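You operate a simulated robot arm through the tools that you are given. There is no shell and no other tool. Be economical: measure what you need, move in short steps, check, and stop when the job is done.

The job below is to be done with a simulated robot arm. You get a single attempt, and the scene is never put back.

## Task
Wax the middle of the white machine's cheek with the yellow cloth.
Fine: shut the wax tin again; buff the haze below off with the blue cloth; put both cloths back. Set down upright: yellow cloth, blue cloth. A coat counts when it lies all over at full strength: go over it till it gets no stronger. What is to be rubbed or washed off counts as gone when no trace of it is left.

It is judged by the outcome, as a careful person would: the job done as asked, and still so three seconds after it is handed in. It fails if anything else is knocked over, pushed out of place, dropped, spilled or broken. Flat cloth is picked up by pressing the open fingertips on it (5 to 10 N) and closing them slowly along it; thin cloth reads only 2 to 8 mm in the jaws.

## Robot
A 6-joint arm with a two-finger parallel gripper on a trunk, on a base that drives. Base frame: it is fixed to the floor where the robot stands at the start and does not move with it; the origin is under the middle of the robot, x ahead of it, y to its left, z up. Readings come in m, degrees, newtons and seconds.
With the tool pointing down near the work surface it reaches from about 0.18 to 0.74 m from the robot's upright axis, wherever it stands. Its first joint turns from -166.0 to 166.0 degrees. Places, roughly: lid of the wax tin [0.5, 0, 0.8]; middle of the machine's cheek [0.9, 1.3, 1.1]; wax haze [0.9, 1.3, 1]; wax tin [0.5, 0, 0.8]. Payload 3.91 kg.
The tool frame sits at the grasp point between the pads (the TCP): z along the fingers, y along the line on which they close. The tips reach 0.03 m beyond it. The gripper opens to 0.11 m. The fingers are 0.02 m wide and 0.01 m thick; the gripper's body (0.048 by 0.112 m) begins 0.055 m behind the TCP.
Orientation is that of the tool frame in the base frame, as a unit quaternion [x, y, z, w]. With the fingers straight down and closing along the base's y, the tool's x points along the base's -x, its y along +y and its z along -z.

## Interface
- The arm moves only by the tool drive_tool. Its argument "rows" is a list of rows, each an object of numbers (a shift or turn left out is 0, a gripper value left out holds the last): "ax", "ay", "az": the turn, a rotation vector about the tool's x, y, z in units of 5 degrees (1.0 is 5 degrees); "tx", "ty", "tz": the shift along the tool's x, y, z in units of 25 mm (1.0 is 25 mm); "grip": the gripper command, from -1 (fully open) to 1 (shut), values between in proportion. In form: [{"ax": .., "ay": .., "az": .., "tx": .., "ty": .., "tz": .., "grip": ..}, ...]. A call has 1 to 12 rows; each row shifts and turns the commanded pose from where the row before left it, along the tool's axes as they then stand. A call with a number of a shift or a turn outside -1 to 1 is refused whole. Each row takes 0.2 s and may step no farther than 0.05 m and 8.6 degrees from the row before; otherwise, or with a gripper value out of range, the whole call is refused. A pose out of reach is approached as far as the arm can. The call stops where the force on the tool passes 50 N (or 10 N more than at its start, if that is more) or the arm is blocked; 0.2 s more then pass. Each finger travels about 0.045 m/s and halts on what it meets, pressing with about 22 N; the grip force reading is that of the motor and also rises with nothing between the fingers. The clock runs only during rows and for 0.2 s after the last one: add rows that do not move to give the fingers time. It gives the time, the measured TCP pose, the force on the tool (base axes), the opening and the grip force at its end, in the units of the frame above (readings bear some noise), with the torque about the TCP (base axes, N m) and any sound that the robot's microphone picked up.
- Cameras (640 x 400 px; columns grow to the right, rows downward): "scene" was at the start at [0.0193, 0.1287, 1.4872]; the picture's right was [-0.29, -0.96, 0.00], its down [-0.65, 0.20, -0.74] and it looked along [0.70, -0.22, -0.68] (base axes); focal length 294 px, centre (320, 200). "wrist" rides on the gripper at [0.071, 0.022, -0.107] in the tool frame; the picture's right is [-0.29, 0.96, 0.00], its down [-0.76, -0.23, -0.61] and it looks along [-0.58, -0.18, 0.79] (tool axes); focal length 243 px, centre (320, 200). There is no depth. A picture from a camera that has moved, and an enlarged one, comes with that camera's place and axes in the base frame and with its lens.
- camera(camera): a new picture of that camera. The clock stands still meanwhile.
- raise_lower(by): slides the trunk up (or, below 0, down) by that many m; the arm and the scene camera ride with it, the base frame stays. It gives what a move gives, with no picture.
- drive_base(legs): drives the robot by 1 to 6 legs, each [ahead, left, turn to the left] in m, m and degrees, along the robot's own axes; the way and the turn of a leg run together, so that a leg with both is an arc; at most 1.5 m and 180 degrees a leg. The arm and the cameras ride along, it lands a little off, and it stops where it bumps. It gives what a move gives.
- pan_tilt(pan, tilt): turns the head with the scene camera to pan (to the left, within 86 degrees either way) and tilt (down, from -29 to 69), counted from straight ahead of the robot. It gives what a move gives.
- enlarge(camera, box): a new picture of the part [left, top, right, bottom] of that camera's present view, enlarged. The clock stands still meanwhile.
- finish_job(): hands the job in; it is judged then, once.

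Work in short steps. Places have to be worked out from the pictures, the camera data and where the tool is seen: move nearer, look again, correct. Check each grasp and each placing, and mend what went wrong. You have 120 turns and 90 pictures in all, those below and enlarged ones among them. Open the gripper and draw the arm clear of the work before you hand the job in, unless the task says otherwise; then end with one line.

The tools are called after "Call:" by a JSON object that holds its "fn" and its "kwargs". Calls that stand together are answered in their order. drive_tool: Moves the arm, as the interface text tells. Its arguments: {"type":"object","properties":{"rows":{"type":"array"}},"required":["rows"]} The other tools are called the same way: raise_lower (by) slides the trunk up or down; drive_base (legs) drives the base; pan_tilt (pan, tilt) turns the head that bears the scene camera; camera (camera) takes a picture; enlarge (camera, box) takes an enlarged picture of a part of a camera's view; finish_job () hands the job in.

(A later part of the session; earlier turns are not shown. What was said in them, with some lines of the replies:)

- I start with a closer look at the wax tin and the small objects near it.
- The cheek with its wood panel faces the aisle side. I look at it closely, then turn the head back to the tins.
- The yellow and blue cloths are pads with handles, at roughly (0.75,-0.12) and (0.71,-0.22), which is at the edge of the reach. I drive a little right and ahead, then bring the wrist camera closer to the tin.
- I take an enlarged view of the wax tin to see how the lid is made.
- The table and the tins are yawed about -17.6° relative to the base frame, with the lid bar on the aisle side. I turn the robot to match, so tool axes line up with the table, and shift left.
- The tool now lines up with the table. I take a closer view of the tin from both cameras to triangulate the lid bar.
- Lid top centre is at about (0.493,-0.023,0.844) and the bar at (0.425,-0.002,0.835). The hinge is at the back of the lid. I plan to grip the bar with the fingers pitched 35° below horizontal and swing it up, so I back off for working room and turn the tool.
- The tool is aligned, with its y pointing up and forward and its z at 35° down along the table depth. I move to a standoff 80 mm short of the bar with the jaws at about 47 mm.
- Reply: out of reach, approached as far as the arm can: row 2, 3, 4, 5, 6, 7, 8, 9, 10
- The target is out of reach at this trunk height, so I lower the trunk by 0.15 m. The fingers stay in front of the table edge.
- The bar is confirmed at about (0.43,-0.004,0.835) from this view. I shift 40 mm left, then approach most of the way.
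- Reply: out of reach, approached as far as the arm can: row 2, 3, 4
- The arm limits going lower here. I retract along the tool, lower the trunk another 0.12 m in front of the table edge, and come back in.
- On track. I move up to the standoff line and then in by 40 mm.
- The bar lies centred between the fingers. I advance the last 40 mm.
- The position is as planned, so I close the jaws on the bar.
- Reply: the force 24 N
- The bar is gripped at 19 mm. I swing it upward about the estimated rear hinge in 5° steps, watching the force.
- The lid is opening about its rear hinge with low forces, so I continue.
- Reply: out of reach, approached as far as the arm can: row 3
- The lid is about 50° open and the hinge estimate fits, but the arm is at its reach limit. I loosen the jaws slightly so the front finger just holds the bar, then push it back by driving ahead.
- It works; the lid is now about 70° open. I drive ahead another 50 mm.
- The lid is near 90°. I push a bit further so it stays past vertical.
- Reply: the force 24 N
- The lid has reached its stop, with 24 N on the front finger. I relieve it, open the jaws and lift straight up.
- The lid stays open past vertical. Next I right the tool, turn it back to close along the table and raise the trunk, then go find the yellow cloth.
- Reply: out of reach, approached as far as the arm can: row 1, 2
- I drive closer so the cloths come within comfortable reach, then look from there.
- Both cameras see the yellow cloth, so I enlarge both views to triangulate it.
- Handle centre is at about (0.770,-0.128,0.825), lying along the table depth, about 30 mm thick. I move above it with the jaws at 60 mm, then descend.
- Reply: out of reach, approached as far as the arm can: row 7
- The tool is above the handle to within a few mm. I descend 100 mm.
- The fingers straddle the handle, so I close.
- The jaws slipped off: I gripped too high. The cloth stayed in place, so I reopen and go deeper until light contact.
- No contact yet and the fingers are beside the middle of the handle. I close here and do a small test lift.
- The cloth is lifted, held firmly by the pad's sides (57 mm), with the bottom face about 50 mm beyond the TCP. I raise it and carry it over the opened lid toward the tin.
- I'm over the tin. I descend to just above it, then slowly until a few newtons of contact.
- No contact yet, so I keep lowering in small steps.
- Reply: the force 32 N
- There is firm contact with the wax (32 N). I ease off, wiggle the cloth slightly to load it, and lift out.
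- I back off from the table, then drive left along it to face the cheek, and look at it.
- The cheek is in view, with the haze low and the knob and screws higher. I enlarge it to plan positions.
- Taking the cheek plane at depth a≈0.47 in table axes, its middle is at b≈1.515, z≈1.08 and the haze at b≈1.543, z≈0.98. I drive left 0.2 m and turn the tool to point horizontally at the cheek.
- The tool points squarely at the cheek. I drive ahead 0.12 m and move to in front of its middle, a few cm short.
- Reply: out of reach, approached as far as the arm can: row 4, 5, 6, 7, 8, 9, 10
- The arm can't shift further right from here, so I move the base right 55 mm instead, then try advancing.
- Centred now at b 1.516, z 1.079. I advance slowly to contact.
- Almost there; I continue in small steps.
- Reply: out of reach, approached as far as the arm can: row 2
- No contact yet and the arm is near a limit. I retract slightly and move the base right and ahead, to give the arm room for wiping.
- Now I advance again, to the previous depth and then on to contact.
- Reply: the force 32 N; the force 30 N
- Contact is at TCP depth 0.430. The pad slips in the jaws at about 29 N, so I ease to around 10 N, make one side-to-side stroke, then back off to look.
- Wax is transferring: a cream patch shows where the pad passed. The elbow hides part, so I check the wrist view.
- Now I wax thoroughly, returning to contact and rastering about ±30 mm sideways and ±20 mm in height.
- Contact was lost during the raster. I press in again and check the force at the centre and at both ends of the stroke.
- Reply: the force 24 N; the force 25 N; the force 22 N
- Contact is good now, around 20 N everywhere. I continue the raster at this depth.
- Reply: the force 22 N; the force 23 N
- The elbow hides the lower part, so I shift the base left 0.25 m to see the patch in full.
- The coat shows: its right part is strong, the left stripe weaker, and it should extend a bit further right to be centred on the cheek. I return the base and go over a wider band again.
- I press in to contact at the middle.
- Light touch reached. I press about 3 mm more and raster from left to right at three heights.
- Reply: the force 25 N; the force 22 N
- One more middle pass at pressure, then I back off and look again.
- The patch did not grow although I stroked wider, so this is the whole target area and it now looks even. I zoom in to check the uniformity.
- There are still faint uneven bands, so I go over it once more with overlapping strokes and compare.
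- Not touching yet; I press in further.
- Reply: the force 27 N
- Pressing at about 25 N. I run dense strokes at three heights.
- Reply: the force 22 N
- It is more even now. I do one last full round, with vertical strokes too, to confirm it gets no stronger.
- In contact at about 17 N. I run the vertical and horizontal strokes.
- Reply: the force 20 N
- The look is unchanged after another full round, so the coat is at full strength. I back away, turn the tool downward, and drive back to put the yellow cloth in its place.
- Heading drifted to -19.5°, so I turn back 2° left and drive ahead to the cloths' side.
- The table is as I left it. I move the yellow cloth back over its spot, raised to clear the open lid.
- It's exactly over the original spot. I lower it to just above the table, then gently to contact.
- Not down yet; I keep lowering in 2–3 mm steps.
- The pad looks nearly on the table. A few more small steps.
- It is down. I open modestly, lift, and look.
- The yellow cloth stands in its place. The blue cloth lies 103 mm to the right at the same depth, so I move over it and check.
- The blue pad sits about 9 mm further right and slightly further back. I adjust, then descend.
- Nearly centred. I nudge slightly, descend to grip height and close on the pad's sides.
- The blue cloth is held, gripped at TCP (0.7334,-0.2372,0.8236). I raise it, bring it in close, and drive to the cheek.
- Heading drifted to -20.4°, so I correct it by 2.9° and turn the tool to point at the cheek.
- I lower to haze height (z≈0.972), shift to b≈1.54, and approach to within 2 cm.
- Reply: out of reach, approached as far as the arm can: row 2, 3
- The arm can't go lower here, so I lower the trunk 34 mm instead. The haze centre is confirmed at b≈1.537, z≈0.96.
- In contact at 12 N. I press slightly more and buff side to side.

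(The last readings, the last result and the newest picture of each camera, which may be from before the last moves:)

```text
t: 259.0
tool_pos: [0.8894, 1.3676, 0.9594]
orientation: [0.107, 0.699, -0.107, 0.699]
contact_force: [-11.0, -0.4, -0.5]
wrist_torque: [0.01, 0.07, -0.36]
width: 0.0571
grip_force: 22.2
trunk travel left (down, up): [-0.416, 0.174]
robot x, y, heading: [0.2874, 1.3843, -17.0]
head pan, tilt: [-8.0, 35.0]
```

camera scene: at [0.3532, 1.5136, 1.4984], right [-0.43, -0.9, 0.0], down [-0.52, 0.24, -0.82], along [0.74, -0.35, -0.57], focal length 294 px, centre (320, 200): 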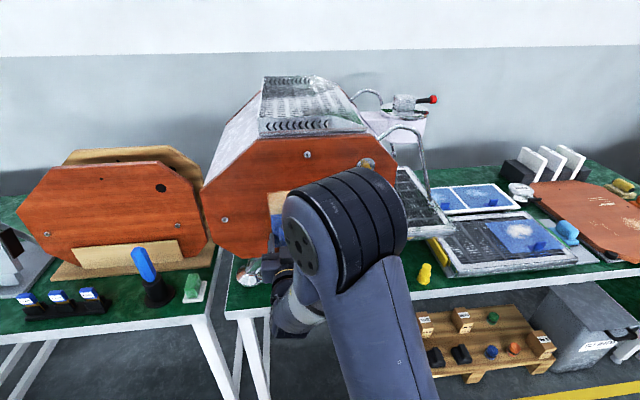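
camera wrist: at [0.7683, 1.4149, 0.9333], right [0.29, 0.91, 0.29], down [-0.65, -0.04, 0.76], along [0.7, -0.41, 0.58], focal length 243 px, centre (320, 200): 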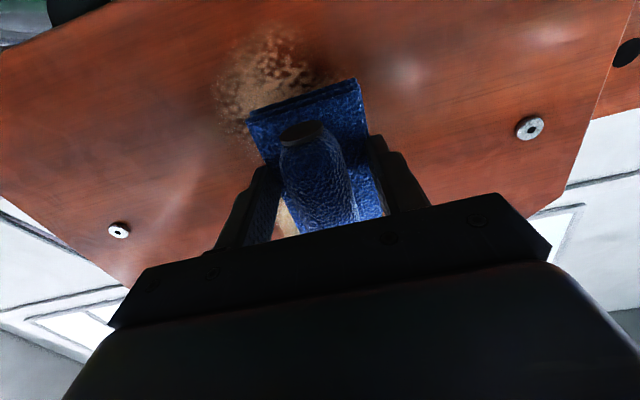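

Good pressure. I back off and shift left to inspect the haze with the wrist camera.

Call:
{"fn": "drive_tool", "kwargs": {"rows": [{"tz": -1}, {"tz": -1}, {"ty": 0.9}, {"ty": 0.9}, {"ty": 0.9}, {"ty": 0.9}]}}

Call:
{"fn": "camera", "kwargs": {"camera": "wrist"}}

```text
t: 260.4
tool_pos: [0.8674, 1.4682, 0.9591]
orientation: [0.108, 0.699, -0.108, 0.699]
contact_force: [-0.4, 0.0, -1.1]
wrist_torque: [0.01, 0.06, 0.0]
width: 0.0572
grip_force: 21.8
trunk travel left (down, up): [-0.416, 0.174]
robot x, y, heading: [0.2877, 1.3874, -17.3]
head pan, tilt: [-8.0, 35.0]
```

```text
19 pictures are left
camera wrist: at [0.772, 1.5205, 0.8872], right [0.29, 0.91, 0.29], down [-0.65, -0.04, 0.76], along [0.7, -0.41, 0.58], focal length 243 px, centre (320, 200)
```

wrist: 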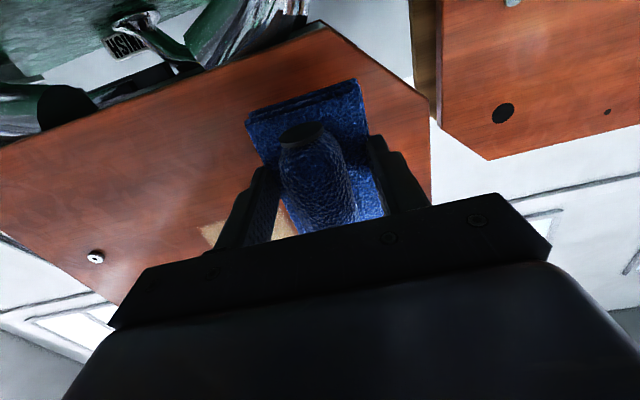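

The haze seems largely gone. I move the base back and left to see the full cheek with the scene camera.

Call:
{"fn": "drive_base", "kwargs": {"legs": [[-0.08, 0, 0], [0, 0.27, 0]]}}

Call:
{"fn": "enlarge", "kwargs": {"camera": "scene", "box": [330, 150, 420, 240]}}

```text
t: 263.0
tool_pos: [0.8711, 1.7489, 0.9597]
orientation: [0.108, 0.698, -0.108, 0.699]
contact_force: [-0.5, -0.1, 0.1]
wrist_torque: [-0.01, 0.04, -0.05]
width: 0.0572
grip_force: 21.9
trunk travel left (down, up): [-0.416, 0.174]
robot x, y, heading: [0.2899, 1.6701, -17.3]
head pan, tilt: [-8.0, 35.0]
```

```text
4.44 times, centred on (375, 195) of scene
camera zoom: at [0.3564, 1.7943, 1.4645], right [-0.43, -0.9, 0.0], down [-0.52, 0.24, -0.82], along [0.74, -0.35, -0.57], focal length 1309 px, centre (76, 222)
```

zoom: 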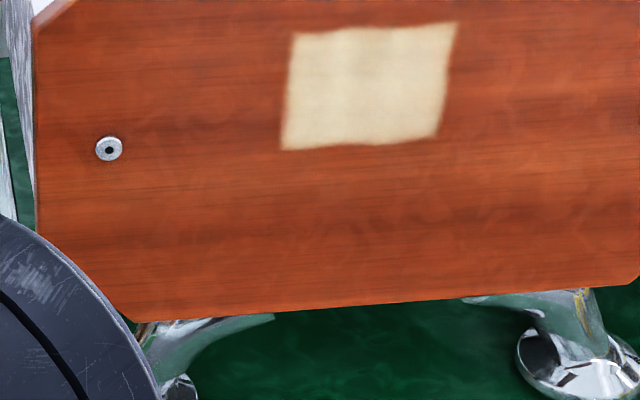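

The haze is off and the wax coat is intact. I zoom in on the haze area for faint traces.

Call:
{"fn": "enlarge", "kwargs": {"camera": "scene", "box": [360, 168, 400, 206]}}

```text
10.53 times, centred on (380, 187) of scene
camera zoom: at [0.3564, 1.7943, 1.4645], right [-0.43, -0.9, 0.0], down [-0.52, 0.24, -0.82], along [0.74, -0.35, -0.57], focal length 3100 px, centre (-312, 337)
```

zoom: 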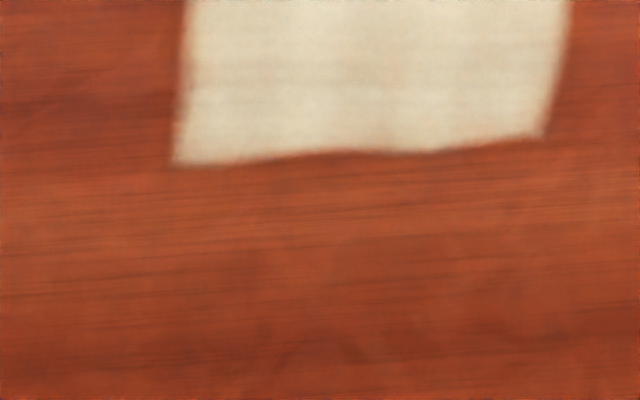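

No clear trace remains, but to be sure I give the haze area one more buff, keeping below the wax.

Call:
{"fn": "drive_base", "kwargs": {"legs": [[0, -0.27, 0], [0.08, 0, 0]]}}

Call:
{"fn": "drive_tool", "kwargs": {"rows": [{"ty": -0.9}, {"ty": -0.9}, {"ty": -0.9}, {"ty": -0.9}, {"tz": 0.8}, {"tz": 0.8}, {}]}}

Call:
{"fn": "drive_tool", "kwargs": {"rows": [{"tz": 0.2}, {"tz": 0.2}, {}]}}

```text
t: 265.6
tool_pos: [0.8683, 1.4655, 0.9588]
orientation: [0.109, 0.699, -0.109, 0.699]
contact_force: [-0.5, -1.3, -0.2]
wrist_torque: [0.0, 0.02, -0.02]
width: 0.057
grip_force: 21.9
trunk travel left (down, up): [-0.416, 0.174]
robot x, y, heading: [0.2897, 1.3914, -17.3]
head pan, tilt: [-8.0, 35.0]
```

```text
t: 267.2
tool_pos: [0.8788, 1.365, 0.9593]
orientation: [0.11, 0.698, -0.11, 0.699]
contact_force: [0.0, 0.0, 0.1]
wrist_torque: [0.02, -0.03, 0.02]
width: 0.057
grip_force: 21.7
trunk travel left (down, up): [-0.416, 0.174]
robot x, y, heading: [0.2821, 1.3842, -17.3]
head pan, tilt: [-8.0, 35.0]
```

```text
t: 268.0
tool_pos: [0.8882, 1.3642, 0.959]
orientation: [0.109, 0.7, -0.11, 0.698]
contact_force: [-12.4, 2.5, -1.2]
wrist_torque: [-0.02, -0.03, -0.16]
width: 0.0572
grip_force: 22.9
trunk travel left (down, up): [-0.416, 0.174]
robot x, y, heading: [0.29, 1.3858, -17.4]
head pan, tilt: [-8.0, 35.0]
```

Call:
{"fn": "drive_tool", "kwargs": {"rows": [{"tz": 0.04, "ty": 0.3}, {"ty": -0.8}, {"ty": -0.8}, {"ty": -0.8}, {"ty": -0.8}, {"tx": -0.55}, {"ty": 0.8}, {"ty": 0.8}, {"ty": 0.8}, {"ty": 0.8}, {"ty": -0.8}, {"ty": -0.8}]}}

Call:
{"fn": "drive_tool", "kwargs": {"rows": [{"ty": -0.8}, {"ty": -0.8}, {"tx": 0.9}, {"ty": 0.8}, {"ty": 0.8}, {"ty": 0.8}, {"ty": 0.8}, {"ty": -0.8}, {"ty": -0.8}, {"ty": -0.8}, {"ty": -0.6}, {}]}}

Call:
{"fn": "drive_tool", "kwargs": {"rows": [{"tz": -1}, {"tz": -1}, {"ty": 0.9}, {"ty": 0.9}, {"ty": 0.9}, {"ty": 0.9}, {"ty": 0.9}, {"ty": 0.9}]}}

Call:
{"fn": "drive_base", "kwargs": {"legs": [[-0.1, 0, 0], [0, 0.27, 0]]}}

Call:
{"fn": "enlarge", "kwargs": {"camera": "scene", "box": [330, 150, 420, 240]}}

```text
t: 270.6
tool_pos: [0.8786, 1.3331, 0.9738]
orientation: [0.108, 0.699, -0.108, 0.699]
contact_force: [-9.1, 5.2, 0.3]
wrist_torque: [-0.03, -0.12, -0.17]
width: 0.0571
grip_force: 21.7
trunk travel left (down, up): [-0.416, 0.174]
robot x, y, heading: [0.285, 1.387, -17.9]
head pan, tilt: [-8.0, 35.0]
```

```text
t: 273.2
tool_pos: [0.8674, 1.2992, 0.9504]
orientation: [0.109, 0.699, -0.111, 0.698]
contact_force: [-8.2, 6.3, -1.5]
wrist_torque: [-0.07, 0.03, 0.03]
width: 0.057
grip_force: 21.7
trunk travel left (down, up): [-0.416, 0.174]
robot x, y, heading: [0.2849, 1.3894, -17.1]
head pan, tilt: [-8.0, 35.0]
```

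```text
t: 275.0
tool_pos: [0.8647, 1.4464, 0.9528]
orientation: [0.109, 0.698, -0.109, 0.699]
contact_force: [-0.1, 0.2, -0.7]
wrist_torque: [0.01, -0.04, 0.0]
width: 0.0572
grip_force: 21.6
out of reach, approached as far as the arm can: row 2
trunk travel left (down, up): [-0.416, 0.174]
robot x, y, heading: [0.2848, 1.3857, -17.6]
head pan, tilt: [-8.0, 35.0]
```

```text
t: 277.6
tool_pos: [0.8491, 1.741, 0.9534]
orientation: [0.107, 0.698, -0.107, 0.7]
contact_force: [0.1, -0.7, -1.5]
wrist_torque: [-0.02, 0.01, -0.01]
width: 0.0569
grip_force: 21.9
trunk travel left (down, up): [-0.416, 0.174]
robot x, y, heading: [0.2746, 1.6793, -17.0]
head pan, tilt: [-8.0, 35.0]
```

```text
4.44 times, centred on (375, 195) of scene
camera zoom: at [0.3388, 1.8058, 1.4645], right [-0.42, -0.91, 0.0], down [-0.52, 0.24, -0.82], along [0.74, -0.35, -0.57], focal length 1309 px, centre (76, 222)
```

zoom: 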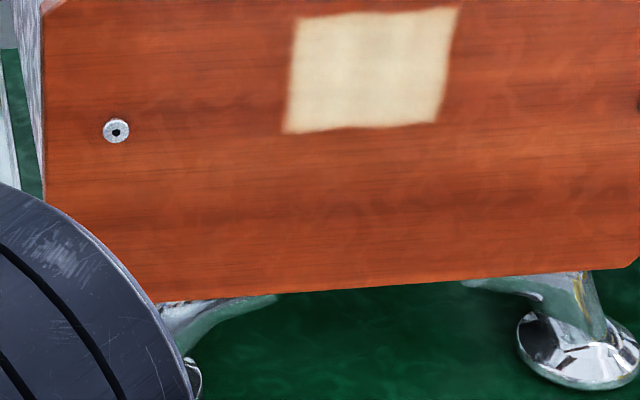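

The cheek is clean below and the wax is untouched. I back off, turn the tool down and return to the cloths' place.

Call:
{"fn": "drive_base", "kwargs": {"legs": [[-0.13, 0, 0]]}}

Call:
{"fn": "raise_lower", "kwargs": {"by": 0.034}}

Call:
{"fn": "drive_tool", "kwargs": {"rows": [{"ay": 1, "tx": -0.5}, {"ay": 1, "tx": -0.5}, {"ay": 1}, {"ay": 1}, {"ay": 1}, {"ay": 1}, {"ay": 1}, {"ay": 1}, {"ay": 1}, {"ay": 1}, {"ay": 1}, {"ay": 1}]}}

Call:
{"fn": "drive_tool", "kwargs": {"rows": [{"ay": 1}, {"ay": 1}, {"ay": 1}, {"ay": 1}, {"ay": 1}, {"ay": 1}, {"tz": -0.9}, {"tz": -0.9}, {"tz": -0.6}]}}

Call:
{"fn": "drive_base", "kwargs": {"legs": [[0, -1.4, 0], [0, -0.25, 0]]}}

```text
t: 278.9
tool_pos: [0.726, 1.7786, 0.9532]
orientation: [0.107, 0.699, -0.107, 0.699]
contact_force: [0.0, 0.5, -0.3]
wrist_torque: [0.02, 0.01, -0.01]
width: 0.0572
grip_force: 22.2
trunk travel left (down, up): [-0.416, 0.174]
robot x, y, heading: [0.149, 1.7142, -17.1]
head pan, tilt: [-8.0, 35.0]
```

```text
t: 279.7
tool_pos: [0.7264, 1.7801, 0.9863]
orientation: [0.108, 0.699, -0.108, 0.699]
contact_force: [0.3, 0.7, -0.5]
wrist_torque: [0.0, 0.03, -0.01]
width: 0.0573
grip_force: 22.3
trunk travel left (down, up): [-0.45, 0.14]
robot x, y, heading: [0.1489, 1.7181, -17.1]
head pan, tilt: [-8.0, 35.0]
```

```text
t: 282.3
tool_pos: [0.7284, 1.7809, 1.0114]
orientation: [0.146, 0.955, -0.039, 0.255]
contact_force: [-0.1, -1.1, -0.6]
wrist_torque: [0.0, 0.04, 0.01]
width: 0.0572
grip_force: 22.1
trunk travel left (down, up): [-0.45, 0.14]
robot x, y, heading: [0.1519, 1.7153, -17.0]
head pan, tilt: [-8.0, 35.0]
```

```text
t: 284.3
tool_pos: [0.7271, 1.7792, 1.0729]
orientation: [0.151, 0.989, 0.0, 0.0]
contact_force: [0.0, -0.8, -0.3]
wrist_torque: [-0.01, 0.0, -0.04]
width: 0.0571
grip_force: 22.1
trunk travel left (down, up): [-0.45, 0.14]
robot x, y, heading: [0.1466, 1.7153, -17.0]
head pan, tilt: [-8.0, 35.0]
```

```text
t: 292.7
tool_pos: [0.252, 0.208, 1.0732]
orientation: [0.147, 0.989, 0.0, -0.001]
contact_force: [-0.1, -0.1, -1.3]
wrist_torque: [0.02, 0.02, -0.01]
width: 0.0571
grip_force: 22.2
trunk travel left (down, up): [-0.45, 0.14]
robot x, y, heading: [-0.3266, 0.1413, -16.5]
head pan, tilt: [-8.0, 35.0]
```

I correct the heading by -0.9° and drive ahead to the table.

Call:
{"fn": "drive_base", "kwargs": {"legs": [[0, 0, -0.9], [0.43, 0, 0]]}}

Call:
{"fn": "drive_tool", "kwargs": {"rows": [{"tz": -0.2}, {}]}}

```text
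t: 295.7
tool_pos: [0.6724, 0.0673, 1.0721]
orientation: [0.155, 0.988, 0.0, 0.0]
contact_force: [-0.6, -0.5, -1.0]
wrist_torque: [-0.01, -0.01, 0.0]
width: 0.0571
grip_force: 21.6
trunk travel left (down, up): [-0.45, 0.14]
robot x, y, heading: [0.0915, 0.0146, -17.4]
head pan, tilt: [-8.0, 35.0]
```

```text
t: 296.3
tool_pos: [0.6716, 0.0685, 1.0784]
orientation: [0.154, 0.988, 0.0, 0.0]
contact_force: [0.3, 0.0, -0.2]
wrist_torque: [-0.01, 0.03, -0.04]
width: 0.0573
grip_force: 21.9
trunk travel left (down, up): [-0.45, 0.14]
robot x, y, heading: [0.0933, 0.0093, -17.5]
head pan, tilt: [-8.0, 35.0]
```

The blue cloth's spot is 272 mm to the right and 152 mm further in. I move there.

Call:
{"fn": "drive_tool", "kwargs": {"rows": [{"ty": -0.908}, {"ty": -0.908}, {"ty": -0.908}, {"ty": -0.908}, {"ty": -0.908}, {"ty": -0.908}, {"ty": -0.908}, {"ty": -0.908}, {"ty": -0.908}, {"ty": -0.908}, {"ty": -0.908}, {"ty": -0.908}]}}

Call:
{"fn": "drive_tool", "kwargs": {"rows": [{"tx": -0.87}, {"tx": -0.87}, {"tx": -0.87}, {"tx": -0.87}, {"tx": -0.87}, {"tx": -0.87}, {"tx": -0.85}, {}]}}

```text
t: 298.9
tool_pos: [0.5882, -0.1925, 1.0779]
orientation: [0.154, 0.988, 0.0, 0.0]
contact_force: [0.5, 0.3, -0.5]
wrist_torque: [-0.02, -0.01, -0.02]
width: 0.057
grip_force: 21.8
trunk travel left (down, up): [-0.45, 0.14]
robot x, y, heading: [0.0927, 0.0088, -17.4]
head pan, tilt: [-8.0, 35.0]
```

```text
t: 300.7
tool_pos: [0.7334, -0.2403, 1.0781]
orientation: [0.154, 0.988, 0.0, -0.001]
contact_force: [0.3, 0.2, -0.4]
wrist_torque: [-0.03, -0.01, 0.03]
width: 0.0572
grip_force: 21.9
trunk travel left (down, up): [-0.45, 0.14]
robot x, y, heading: [0.0893, 0.0093, -17.8]
head pan, tilt: [-8.0, 35.0]
```

I'm over the spot within 3 mm. I correct that and lower.

Call:
{"fn": "drive_tool", "kwargs": {"rows": [{"ty": 0.11, "tz": 0.7}, {"tz": 1}, {"tz": 1}, {"tz": 1}, {"tz": 1}, {"tz": 1}, {"tz": 1}, {"tz": 1}, {"tz": 1}, {"tz": 0.9}, {}]}}

Call:
{"fn": "drive_tool", "kwargs": {"rows": [{"tz": 0.2}, {"tz": 0.1}, {}]}}

Call:
{"fn": "drive_tool", "kwargs": {"rows": [{"tz": 0.1}, {}]}}

Call:
{"fn": "drive_tool", "kwargs": {"rows": [{"tz": 0.1}, {}]}}

```text
t: 303.1
tool_pos: [0.7321, -0.2345, 0.838]
orientation: [0.154, 0.988, 0.0, 0.0]
contact_force: [-0.3, -0.4, -0.9]
wrist_torque: [0.02, 0.01, 0.01]
width: 0.057
grip_force: 21.9
trunk travel left (down, up): [-0.45, 0.14]
robot x, y, heading: [0.0931, 0.0131, -17.5]
head pan, tilt: [-8.0, 35.0]
```

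```text
t: 303.9
tool_pos: [0.7344, -0.2356, 0.8318]
orientation: [0.154, 0.988, 0.001, -0.001]
contact_force: [-0.6, 0.6, 0.5]
wrist_torque: [0.01, 0.04, -0.01]
width: 0.057
grip_force: 21.9
trunk travel left (down, up): [-0.45, 0.14]
robot x, y, heading: [0.0946, 0.0127, -17.5]
head pan, tilt: [-8.0, 35.0]
```

```text
t: 304.5
tool_pos: [0.7347, -0.2356, 0.8288]
orientation: [0.154, 0.988, 0.001, 0.0]
contact_force: [0.3, 0.2, -0.4]
wrist_torque: [0.0, 0.0, 0.0]
width: 0.0572
grip_force: 22.0
trunk travel left (down, up): [-0.45, 0.14]
robot x, y, heading: [0.0928, 0.0098, -17.0]
head pan, tilt: [-8.0, 35.0]
```

```text
t: 305.1
tool_pos: [0.7348, -0.2346, 0.8266]
orientation: [0.154, 0.988, 0.0, 0.001]
contact_force: [0.0, 0.4, -0.6]
wrist_torque: [0.01, -0.01, 0.0]
width: 0.0571
grip_force: 21.9
trunk travel left (down, up): [-0.45, 0.14]
robot x, y, heading: [0.0911, 0.0086, -17.2]
head pan, tilt: [-8.0, 35.0]
```

Call:
{"fn": "drive_tool", "kwargs": {"rows": [{"tz": 0.1}, {}]}}

Call:
{"fn": "drive_tool", "kwargs": {"rows": [{"tz": 0.09}, {}]}}

Call:
{"fn": "drive_tool", "kwargs": {"rows": [{"tz": 0.09}, {}]}}

Call:
{"fn": "drive_tool", "kwargs": {"rows": [{"tz": 0.07}, {}]}}

```text
t: 305.7
tool_pos: [0.7344, -0.236, 0.8236]
orientation: [0.153, 0.988, 0.0, 0.0]
contact_force: [0.2, 1.2, 0.4]
wrist_torque: [-0.02, -0.02, -0.01]
width: 0.0571
grip_force: 22.1
trunk travel left (down, up): [-0.45, 0.14]
robot x, y, heading: [0.0942, 0.0056, -17.4]
head pan, tilt: [-8.0, 35.0]
```

```text
t: 306.3
tool_pos: [0.734, -0.2361, 0.8222]
orientation: [0.154, 0.988, 0.0, 0.0]
contact_force: [0.0, 1.0, -0.6]
wrist_torque: [-0.01, 0.03, 0.03]
width: 0.0571
grip_force: 22.6
trunk travel left (down, up): [-0.45, 0.14]
robot x, y, heading: [0.0915, 0.0093, -17.3]
head pan, tilt: [-8.0, 35.0]
```

```text
t: 306.9
tool_pos: [0.7338, -0.236, 0.8208]
orientation: [0.154, 0.988, 0.0, 0.001]
contact_force: [1.0, -1.3, 7.9]
wrist_torque: [0.19, 0.15, 0.01]
width: 0.057
grip_force: 21.2
trunk travel left (down, up): [-0.45, 0.14]
robot x, y, heading: [0.0961, 0.0057, -17.2]
head pan, tilt: [-8.0, 35.0]
```

```text
t: 307.5
tool_pos: [0.7341, -0.2366, 0.8204]
orientation: [0.154, 0.988, -0.001, 0.002]
contact_force: [-1.2, -1.5, 25.2]
wrist_torque: [0.16, 0.24, -0.02]
width: 0.0574
grip_force: 21.6
trunk travel left (down, up): [-0.45, 0.14]
robot x, y, heading: [0.0907, 0.008, -17.5]
head pan, tilt: [-8.0, 35.0]
```

The cloth is on the table. I release, lift away and look.

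Call:
{"fn": "drive_tool", "kwargs": {"rows": [{"tz": -0.1, "grip": 0.0}, {"grip": -0.25}, {}, {"tz": -0.5}, {"tz": -0.8}, {"tz": -1}, {"tz": -1}, {"tz": -1}, {"tz": -1}, {"tz": -1}, {"tz": -1}]}}

Call:
{"fn": "camera", "kwargs": {"camera": "wrist"}}

```text
t: 309.9
tool_pos: [0.7339, -0.2333, 1.002]
orientation: [0.153, 0.988, 0.0, -0.001]
contact_force: [-0.8, 0.2, -0.5]
wrist_torque: [0.02, -0.01, 0.01]
width: 0.0686
grip_force: 0.0
trunk travel left (down, up): [-0.45, 0.14]
robot x, y, heading: [0.0948, 0.0057, -17.4]
head pan, tilt: [-8.0, 35.0]
```

```text
15 pictures are left
camera wrist: at [0.6731, -0.1921, 1.1097], right [0.57, 0.82, 0.0], down [0.65, -0.45, 0.61], along [0.5, -0.34, -0.79], focal length 243 px, centre (320, 200)
```

wrist: 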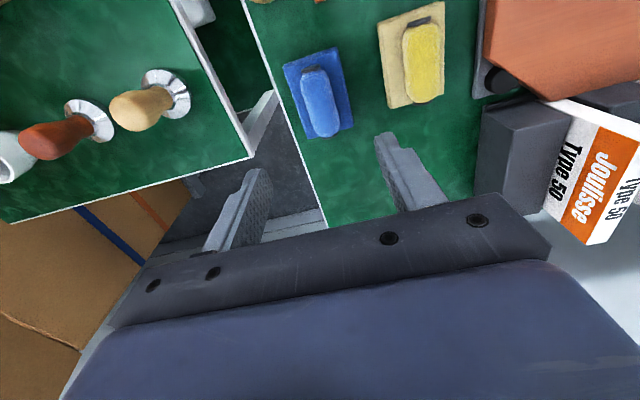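

Both cloths are back, upright in their places. Now the lid: I close the fingers and go behind the raised bar.

Call:
{"fn": "drive_tool", "kwargs": {"rows": [{"grip": 1, "ty": 0.87, "tx": 0.4}, {"ty": 0.87, "tx": 0.9}, {"ty": 0.87, "tx": 0.9}, {"ty": 0.87, "tx": 0.9}, {"ty": 0.87, "tx": 0.9}, {"ty": 0.87, "tx": 0.9}, {}]}}

Call:
{"fn": "camera", "kwargs": {"camera": "wrist"}}

Call:
{"fn": "pan_tilt", "kwargs": {"pan": -5, "tilt": 45}}

Call:
{"fn": "camera", "kwargs": {"camera": "scene"}}

```text
t: 311.5
tool_pos: [0.6563, -0.0741, 1.0016]
orientation: [0.154, 0.988, 0.0, 0.001]
contact_force: [0.9, -0.5, 0.7]
wrist_torque: [0.02, 0.0, -0.01]
width: 0.0
grip_force: 22.3
trunk travel left (down, up): [-0.45, 0.14]
robot x, y, heading: [0.0963, 0.0126, -17.4]
head pan, tilt: [-8.0, 35.0]
```

```text
14 pictures are left
camera wrist: at [0.5959, -0.0312, 1.1077], right [0.57, 0.82, 0.0], down [0.65, -0.45, 0.61], along [0.5, -0.35, -0.79], focal length 243 px, centre (320, 200)
```

wrist: 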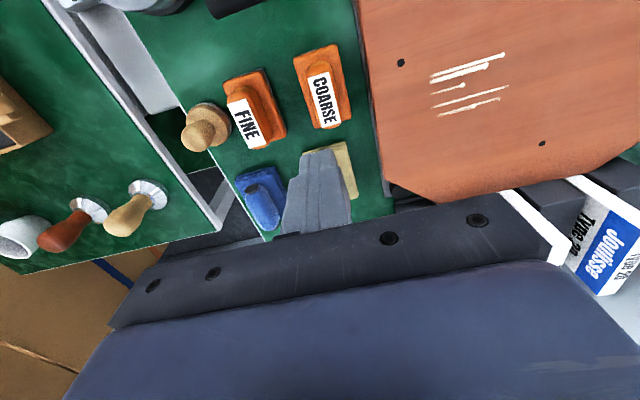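

```text
t: 312.2
tool_pos: [0.6562, -0.0737, 1.0004]
orientation: [0.154, 0.988, 0.0, 0.0]
contact_force: [0.2, -1.2, -0.3]
wrist_torque: [0.0, 0.0, -0.01]
width: 0.0001
grip_force: 21.8
trunk travel left (down, up): [-0.45, 0.14]
robot x, y, heading: [0.095, 0.008, -17.2]
head pan, tilt: [-5.0, 45.0]
```

```text
13 pictures are left
camera scene: at [0.1559, 0.1417, 1.4837], right [-0.38, -0.92, 0.0], down [-0.65, 0.27, -0.71], along [0.65, -0.27, -0.71], focal length 294 px, centre (320, 200)
```

scene: 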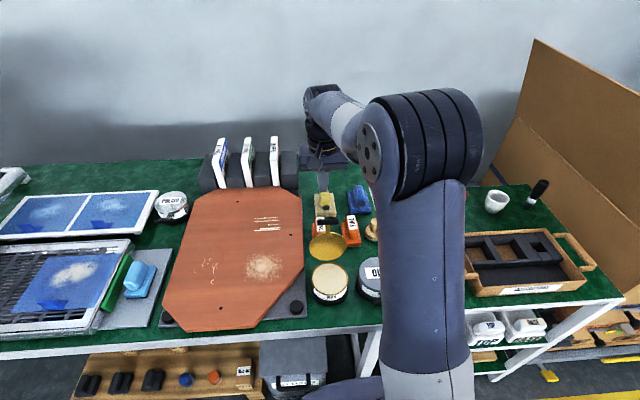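

The bar stands at about a=0.557, z=0.958, just past vertical. I lower the closed fingertips behind it and push toward the aisle.

Call:
{"fn": "drive_tool", "kwargs": {"rows": [{"tz": 1}, {"tz": 0.2}, {"tx": 0.8}, {"tx": 0.8}, {"tx": 0.8}, {"tx": 0.8}, {}]}}

Call:
{"fn": "camera", "kwargs": {"camera": "scene"}}

```text
t: 313.8
tool_pos: [0.5827, -0.048, 0.9707]
orientation: [0.154, 0.988, 0.0, 0.0]
contact_force: [0.1, 0.3, 0.9]
wrist_torque: [-0.01, -0.01, -0.04]
width: 0.0
grip_force: 21.5
trunk travel left (down, up): [-0.45, 0.14]
robot x, y, heading: [0.0959, 0.0115, -17.4]
head pan, tilt: [-5.0, 45.0]
```

```text
12 pictures are left
camera scene: at [0.1557, 0.1418, 1.4836], right [-0.38, -0.92, 0.0], down [-0.65, 0.27, -0.71], along [0.65, -0.27, -0.71], focal length 294 px, centre (320, 200)
```

scene: 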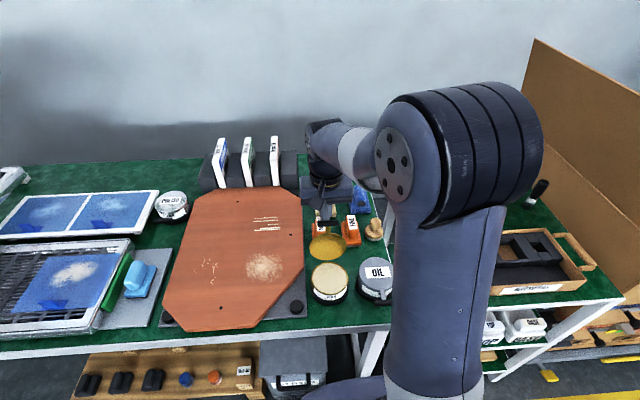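

Just at the bar. I push on toward the aisle, lowering slightly.

Call:
{"fn": "drive_tool", "kwargs": {"rows": [{"tx": 0.6}, {"tx": 0.6}, {"tx": 0.6, "tz": 0.05}, {"tx": 0.6, "tz": 0.1}, {}]}}

Call:
{"fn": "enlarge", "kwargs": {"camera": "scene", "box": [280, 180, 400, 310]}}

```text
t: 315.0
tool_pos: [0.5234, -0.0311, 0.9683]
orientation: [0.154, 0.988, 0.0, 0.001]
contact_force: [-0.7, 0.2, 0.2]
wrist_torque: [-0.01, 0.03, 0.02]
width: 0.0
grip_force: 21.6
trunk travel left (down, up): [-0.45, 0.14]
robot x, y, heading: [0.0949, 0.0088, -17.2]
head pan, tilt: [-5.0, 45.0]
```

```text
3.08 times, centred on (340, 245) of scene
camera zoom: at [0.1557, 0.1418, 1.4837], right [-0.38, -0.92, 0.0], down [-0.65, 0.27, -0.71], along [0.65, -0.27, -0.71], focal length 906 px, centre (258, 62)
```

zoom: 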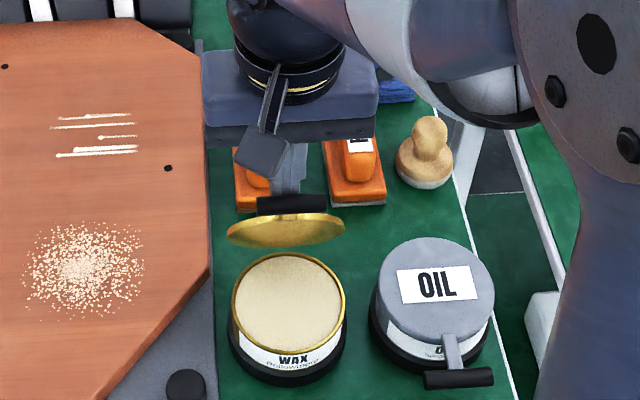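

The lid follows with a light friction hinge. I keep following its arc downward.

Call:
{"fn": "drive_tool", "kwargs": {"rows": [{"tx": 0.8}, {"tx": 0.54, "tz": 0.42}, {"tx": 0.54, "tz": 0.42}, {"tx": 0.62, "tz": 0.24}, {"tx": 0.62, "tz": 0.24}, {}]}}

Call:
{"fn": "enlarge", "kwargs": {"camera": "scene", "box": [280, 180, 400, 310]}}

```text
t: 316.4
tool_pos: [0.448, -0.0062, 0.9361]
orientation: [0.153, 0.988, -0.001, 0.0]
contact_force: [-0.9, -0.6, 0.2]
wrist_torque: [0.0, 0.01, -0.02]
width: 0.0001
grip_force: 21.9
trunk travel left (down, up): [-0.45, 0.14]
robot x, y, heading: [0.0915, 0.0101, -17.6]
head pan, tilt: [-5.0, 45.0]
```

```text
3.08 times, centred on (340, 245) of scene
camera zoom: at [0.1558, 0.1418, 1.4837], right [-0.38, -0.92, 0.0], down [-0.65, 0.27, -0.71], along [0.65, -0.27, -0.71], focal length 906 px, centre (258, 62)
```

zoom: 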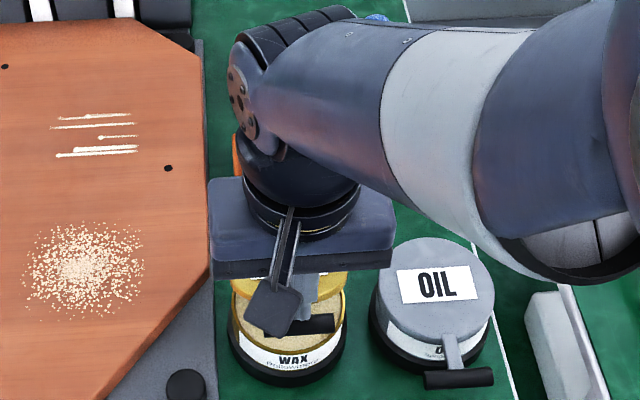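

The lid is at about 40°. I press down on the bar, following the arc to shut it.

Call:
{"fn": "drive_tool", "kwargs": {"rows": [{"tx": 0.25, "tz": 0.45}, {"tx": 0.25, "tz": 0.45}, {"tx": 0.15, "tz": 0.45}, {"tx": 0.1, "tz": 0.45}, {}]}}

Call:
{"fn": "enlarge", "kwargs": {"camera": "scene", "box": [280, 180, 400, 310]}}

```text
t: 317.6
tool_pos: [0.4313, -0.0031, 0.8903]
orientation: [0.154, 0.988, 0.0, 0.0]
contact_force: [0.2, -0.2, 0.1]
wrist_torque: [-0.01, -0.01, 0.0]
width: 0.0002
grip_force: 22.3
trunk travel left (down, up): [-0.45, 0.14]
robot x, y, heading: [0.0928, 0.0067, -17.4]
head pan, tilt: [-5.0, 45.0]
```

```text
3.08 times, centred on (340, 245) of scene
camera zoom: at [0.1559, 0.1418, 1.4836], right [-0.38, -0.92, 0.0], down [-0.65, 0.27, -0.71], along [0.65, -0.27, -0.71], focal length 906 px, centre (258, 62)
```

zoom: 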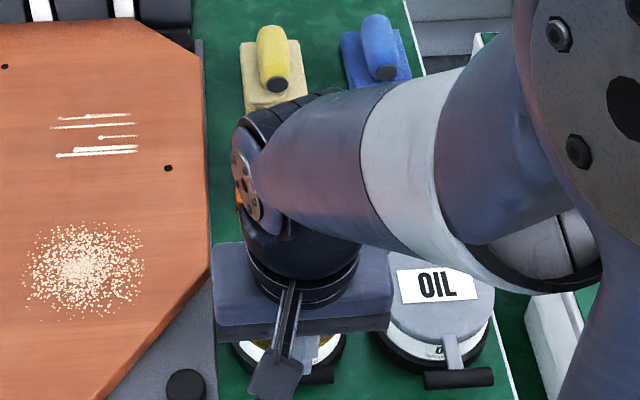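

Almost shut. I press slowly down until the force shows the lid seated.

Call:
{"fn": "drive_tool", "kwargs": {"rows": [{"tz": 0.25}, {"tz": 0.2}, {}]}}

Call:
{"fn": "drive_tool", "kwargs": {"rows": [{"tz": 0.15}, {}]}}

Call:
{"fn": "drive_tool", "kwargs": {"rows": [{"tz": 0.1}, {}]}}

```text
t: 318.4
tool_pos: [0.4317, -0.0008, 0.8789]
orientation: [0.154, 0.988, 0.0, 0.001]
contact_force: [-0.7, 0.1, -0.9]
wrist_torque: [-0.04, 0.02, -0.01]
width: 0.0001
grip_force: 22.5
trunk travel left (down, up): [-0.45, 0.14]
robot x, y, heading: [0.0918, 0.0091, -17.5]
head pan, tilt: [-5.0, 45.0]
```

```text
t: 319.0
tool_pos: [0.432, -0.0016, 0.8747]
orientation: [0.154, 0.988, 0.0, 0.0]
contact_force: [-0.7, -1.3, 0.4]
wrist_torque: [0.02, 0.0, -0.01]
width: 0.0
grip_force: 22.2
trunk travel left (down, up): [-0.45, 0.14]
robot x, y, heading: [0.0915, 0.0044, -17.6]
head pan, tilt: [-5.0, 45.0]
```

```text
t: 319.6
tool_pos: [0.4325, -0.0024, 0.8729]
orientation: [0.155, 0.988, 0.0, 0.001]
contact_force: [0.3, -0.4, -0.8]
wrist_torque: [0.0, -0.01, 0.02]
width: 0.0002
grip_force: 21.8
trunk travel left (down, up): [-0.45, 0.14]
robot x, y, heading: [0.0932, 0.006, -17.7]
head pan, tilt: [-5.0, 45.0]
```

Call:
{"fn": "drive_tool", "kwargs": {"rows": [{"tz": 0.1}, {}]}}

Call:
{"fn": "drive_tool", "kwargs": {"rows": [{"tz": 0.1}, {}]}}

Call:
{"fn": "enlarge", "kwargs": {"camera": "wrist", "box": [200, 60, 460, 240]}}

```text
t: 320.2
tool_pos: [0.4315, -0.0026, 0.8719]
orientation: [0.154, 0.988, 0.0, 0.0]
contact_force: [-2.0, 0.5, 19.2]
wrist_torque: [0.05, 0.19, 0.02]
width: 0.0001
grip_force: 22.4
trunk travel left (down, up): [-0.45, 0.14]
robot x, y, heading: [0.0887, 0.0071, -17.2]
head pan, tilt: [-5.0, 45.0]
```

```text
t: 320.8
tool_pos: [0.4316, -0.0024, 0.8693]
orientation: [0.153, 0.988, 0.001, 0.002]
contact_force: [-3.0, -0.6, 44.7]
wrist_torque: [0.03, 0.38, 0.01]
width: 0.0002
grip_force: 22.1
trunk travel left (down, up): [-0.45, 0.14]
robot x, y, heading: [0.0884, 0.0077, -17.4]
head pan, tilt: [-5.0, 45.0]
```

```text
2.22 times, centred on (330, 150) of wrist
camera zoom: at [0.3706, 0.04, 0.9755], right [0.57, 0.82, 0.0], down [0.65, -0.45, 0.61], along [0.5, -0.34, -0.79], focal length 539 px, centre (298, 311)
```

zoom: 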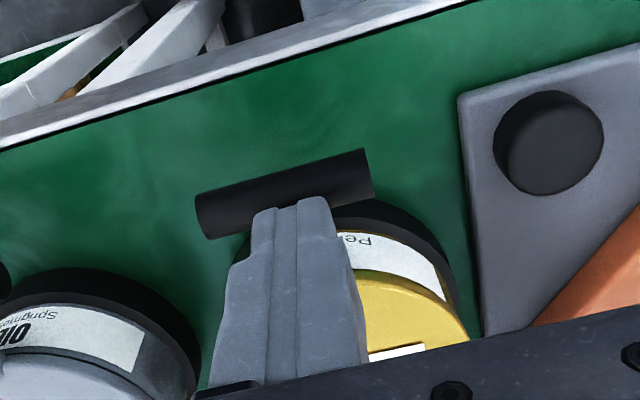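

The lid is seated firmly at 45 N. I lift straight up, open the gripper, back away, and check the whole scene.

Call:
{"fn": "drive_tool", "kwargs": {"rows": [{"tz": -0.3}, {"tz": -0.8}, {"tz": -1}, {"tz": -1}, {"tz": -1}, {"tz": -1}, {"tz": -1}, {"tz": -1}, {"grip": -0.8}, {}, {}, {}]}}

Call:
{"fn": "drive_base", "kwargs": {"legs": [[-0.3, 0, 0]]}}

Call:
{"fn": "camera", "kwargs": {"camera": "scene"}}

```text
t: 323.4
tool_pos: [0.4319, -0.0033, 1.0457]
orientation: [0.154, 0.988, 0.0, -0.001]
contact_force: [0.7, 0.0, -0.5]
wrist_torque: [-0.01, 0.0, -0.02]
width: 0.0867
grip_force: 0.1
trunk travel left (down, up): [-0.45, 0.14]
robot x, y, heading: [0.0908, 0.0041, -17.4]
head pan, tilt: [-5.0, 45.0]
```

```text
t: 325.5
tool_pos: [0.1453, 0.088, 1.0456]
orientation: [0.154, 0.988, 0.0, 0.0]
contact_force: [0.5, 0.1, 0.6]
wrist_torque: [0.01, 0.05, 0.01]
width: 0.099
grip_force: 0.0
trunk travel left (down, up): [-0.45, 0.14]
robot x, y, heading: [-0.194, 0.1016, -17.4]
head pan, tilt: [-5.0, 45.0]
```

```text
7 pictures are left
camera scene: at [-0.1312, 0.2322, 1.4837], right [-0.38, -0.92, 0.0], down [-0.65, 0.27, -0.71], along [0.65, -0.27, -0.71], focal length 294 px, centre (320, 200)
```

scene: 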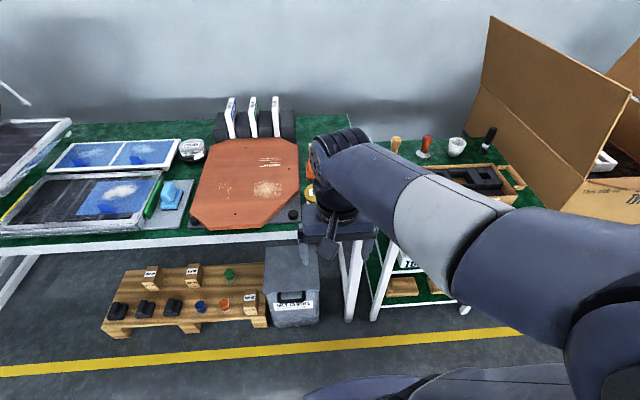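

The arm hides the tin from the scene camera, so I check with the wrist camera.

Call:
{"fn": "camera", "kwargs": {"camera": "wrist"}}

```text
6 pictures are left
camera wrist: at [0.084, 0.1292, 1.1517], right [0.57, 0.82, 0.0], down [0.65, -0.45, 0.61], along [0.5, -0.35, -0.79], focal length 243 px, centre (320, 200)
```

wrist: 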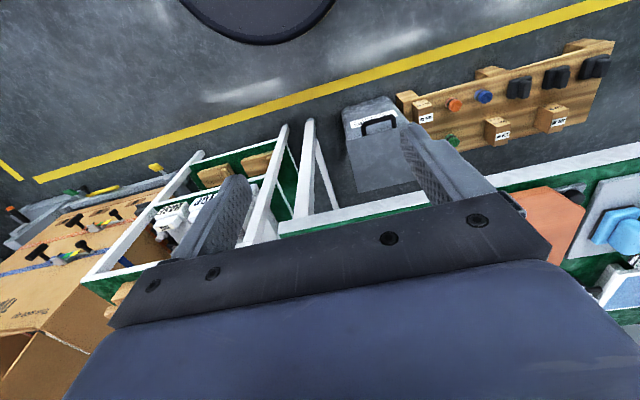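

I shift the base right so the scene camera sees past the arm.

Call:
{"fn": "drive_base", "kwargs": {"legs": [[0, -0.3, 0]]}}

Call:
{"fn": "enlarge", "kwargs": {"camera": "scene", "box": [160, 100, 400, 250]}}

```text
t: 327.5
tool_pos: [0.0535, -0.2034, 1.0451]
orientation: [0.155, 0.988, 0.0, 0.0]
contact_force: [-0.1, -0.3, 0.5]
wrist_torque: [0.01, -0.03, 0.0]
width: 0.099
grip_force: 0.0
trunk travel left (down, up): [-0.45, 0.14]
robot x, y, heading: [-0.2839, -0.1876, -17.5]
head pan, tilt: [-5.0, 45.0]
```

```text
2.67 times, centred on (280, 175) of scene
camera zoom: at [-0.2227, -0.057, 1.4836], right [-0.38, -0.92, 0.0], down [-0.65, 0.27, -0.71], along [0.65, -0.27, -0.71], focal length 785 px, centre (427, 267)
```

zoom: 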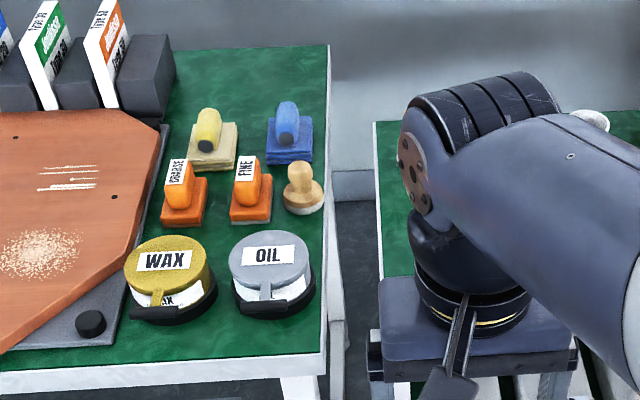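

The tin is shut, both cloths stand upright in their places, nothing else has moved, and the gripper is open and clear. I hand the job in.

Call:
{"fn": "finish_job", "kwargs": {}}

```text
The job is handed in.
```

The middle of the cheek is waxed evenly until it got no stronger, the haze below is buffed off with no trace visible, the wax tin is shut, and the yellow and blue cloths are back upright in their places.
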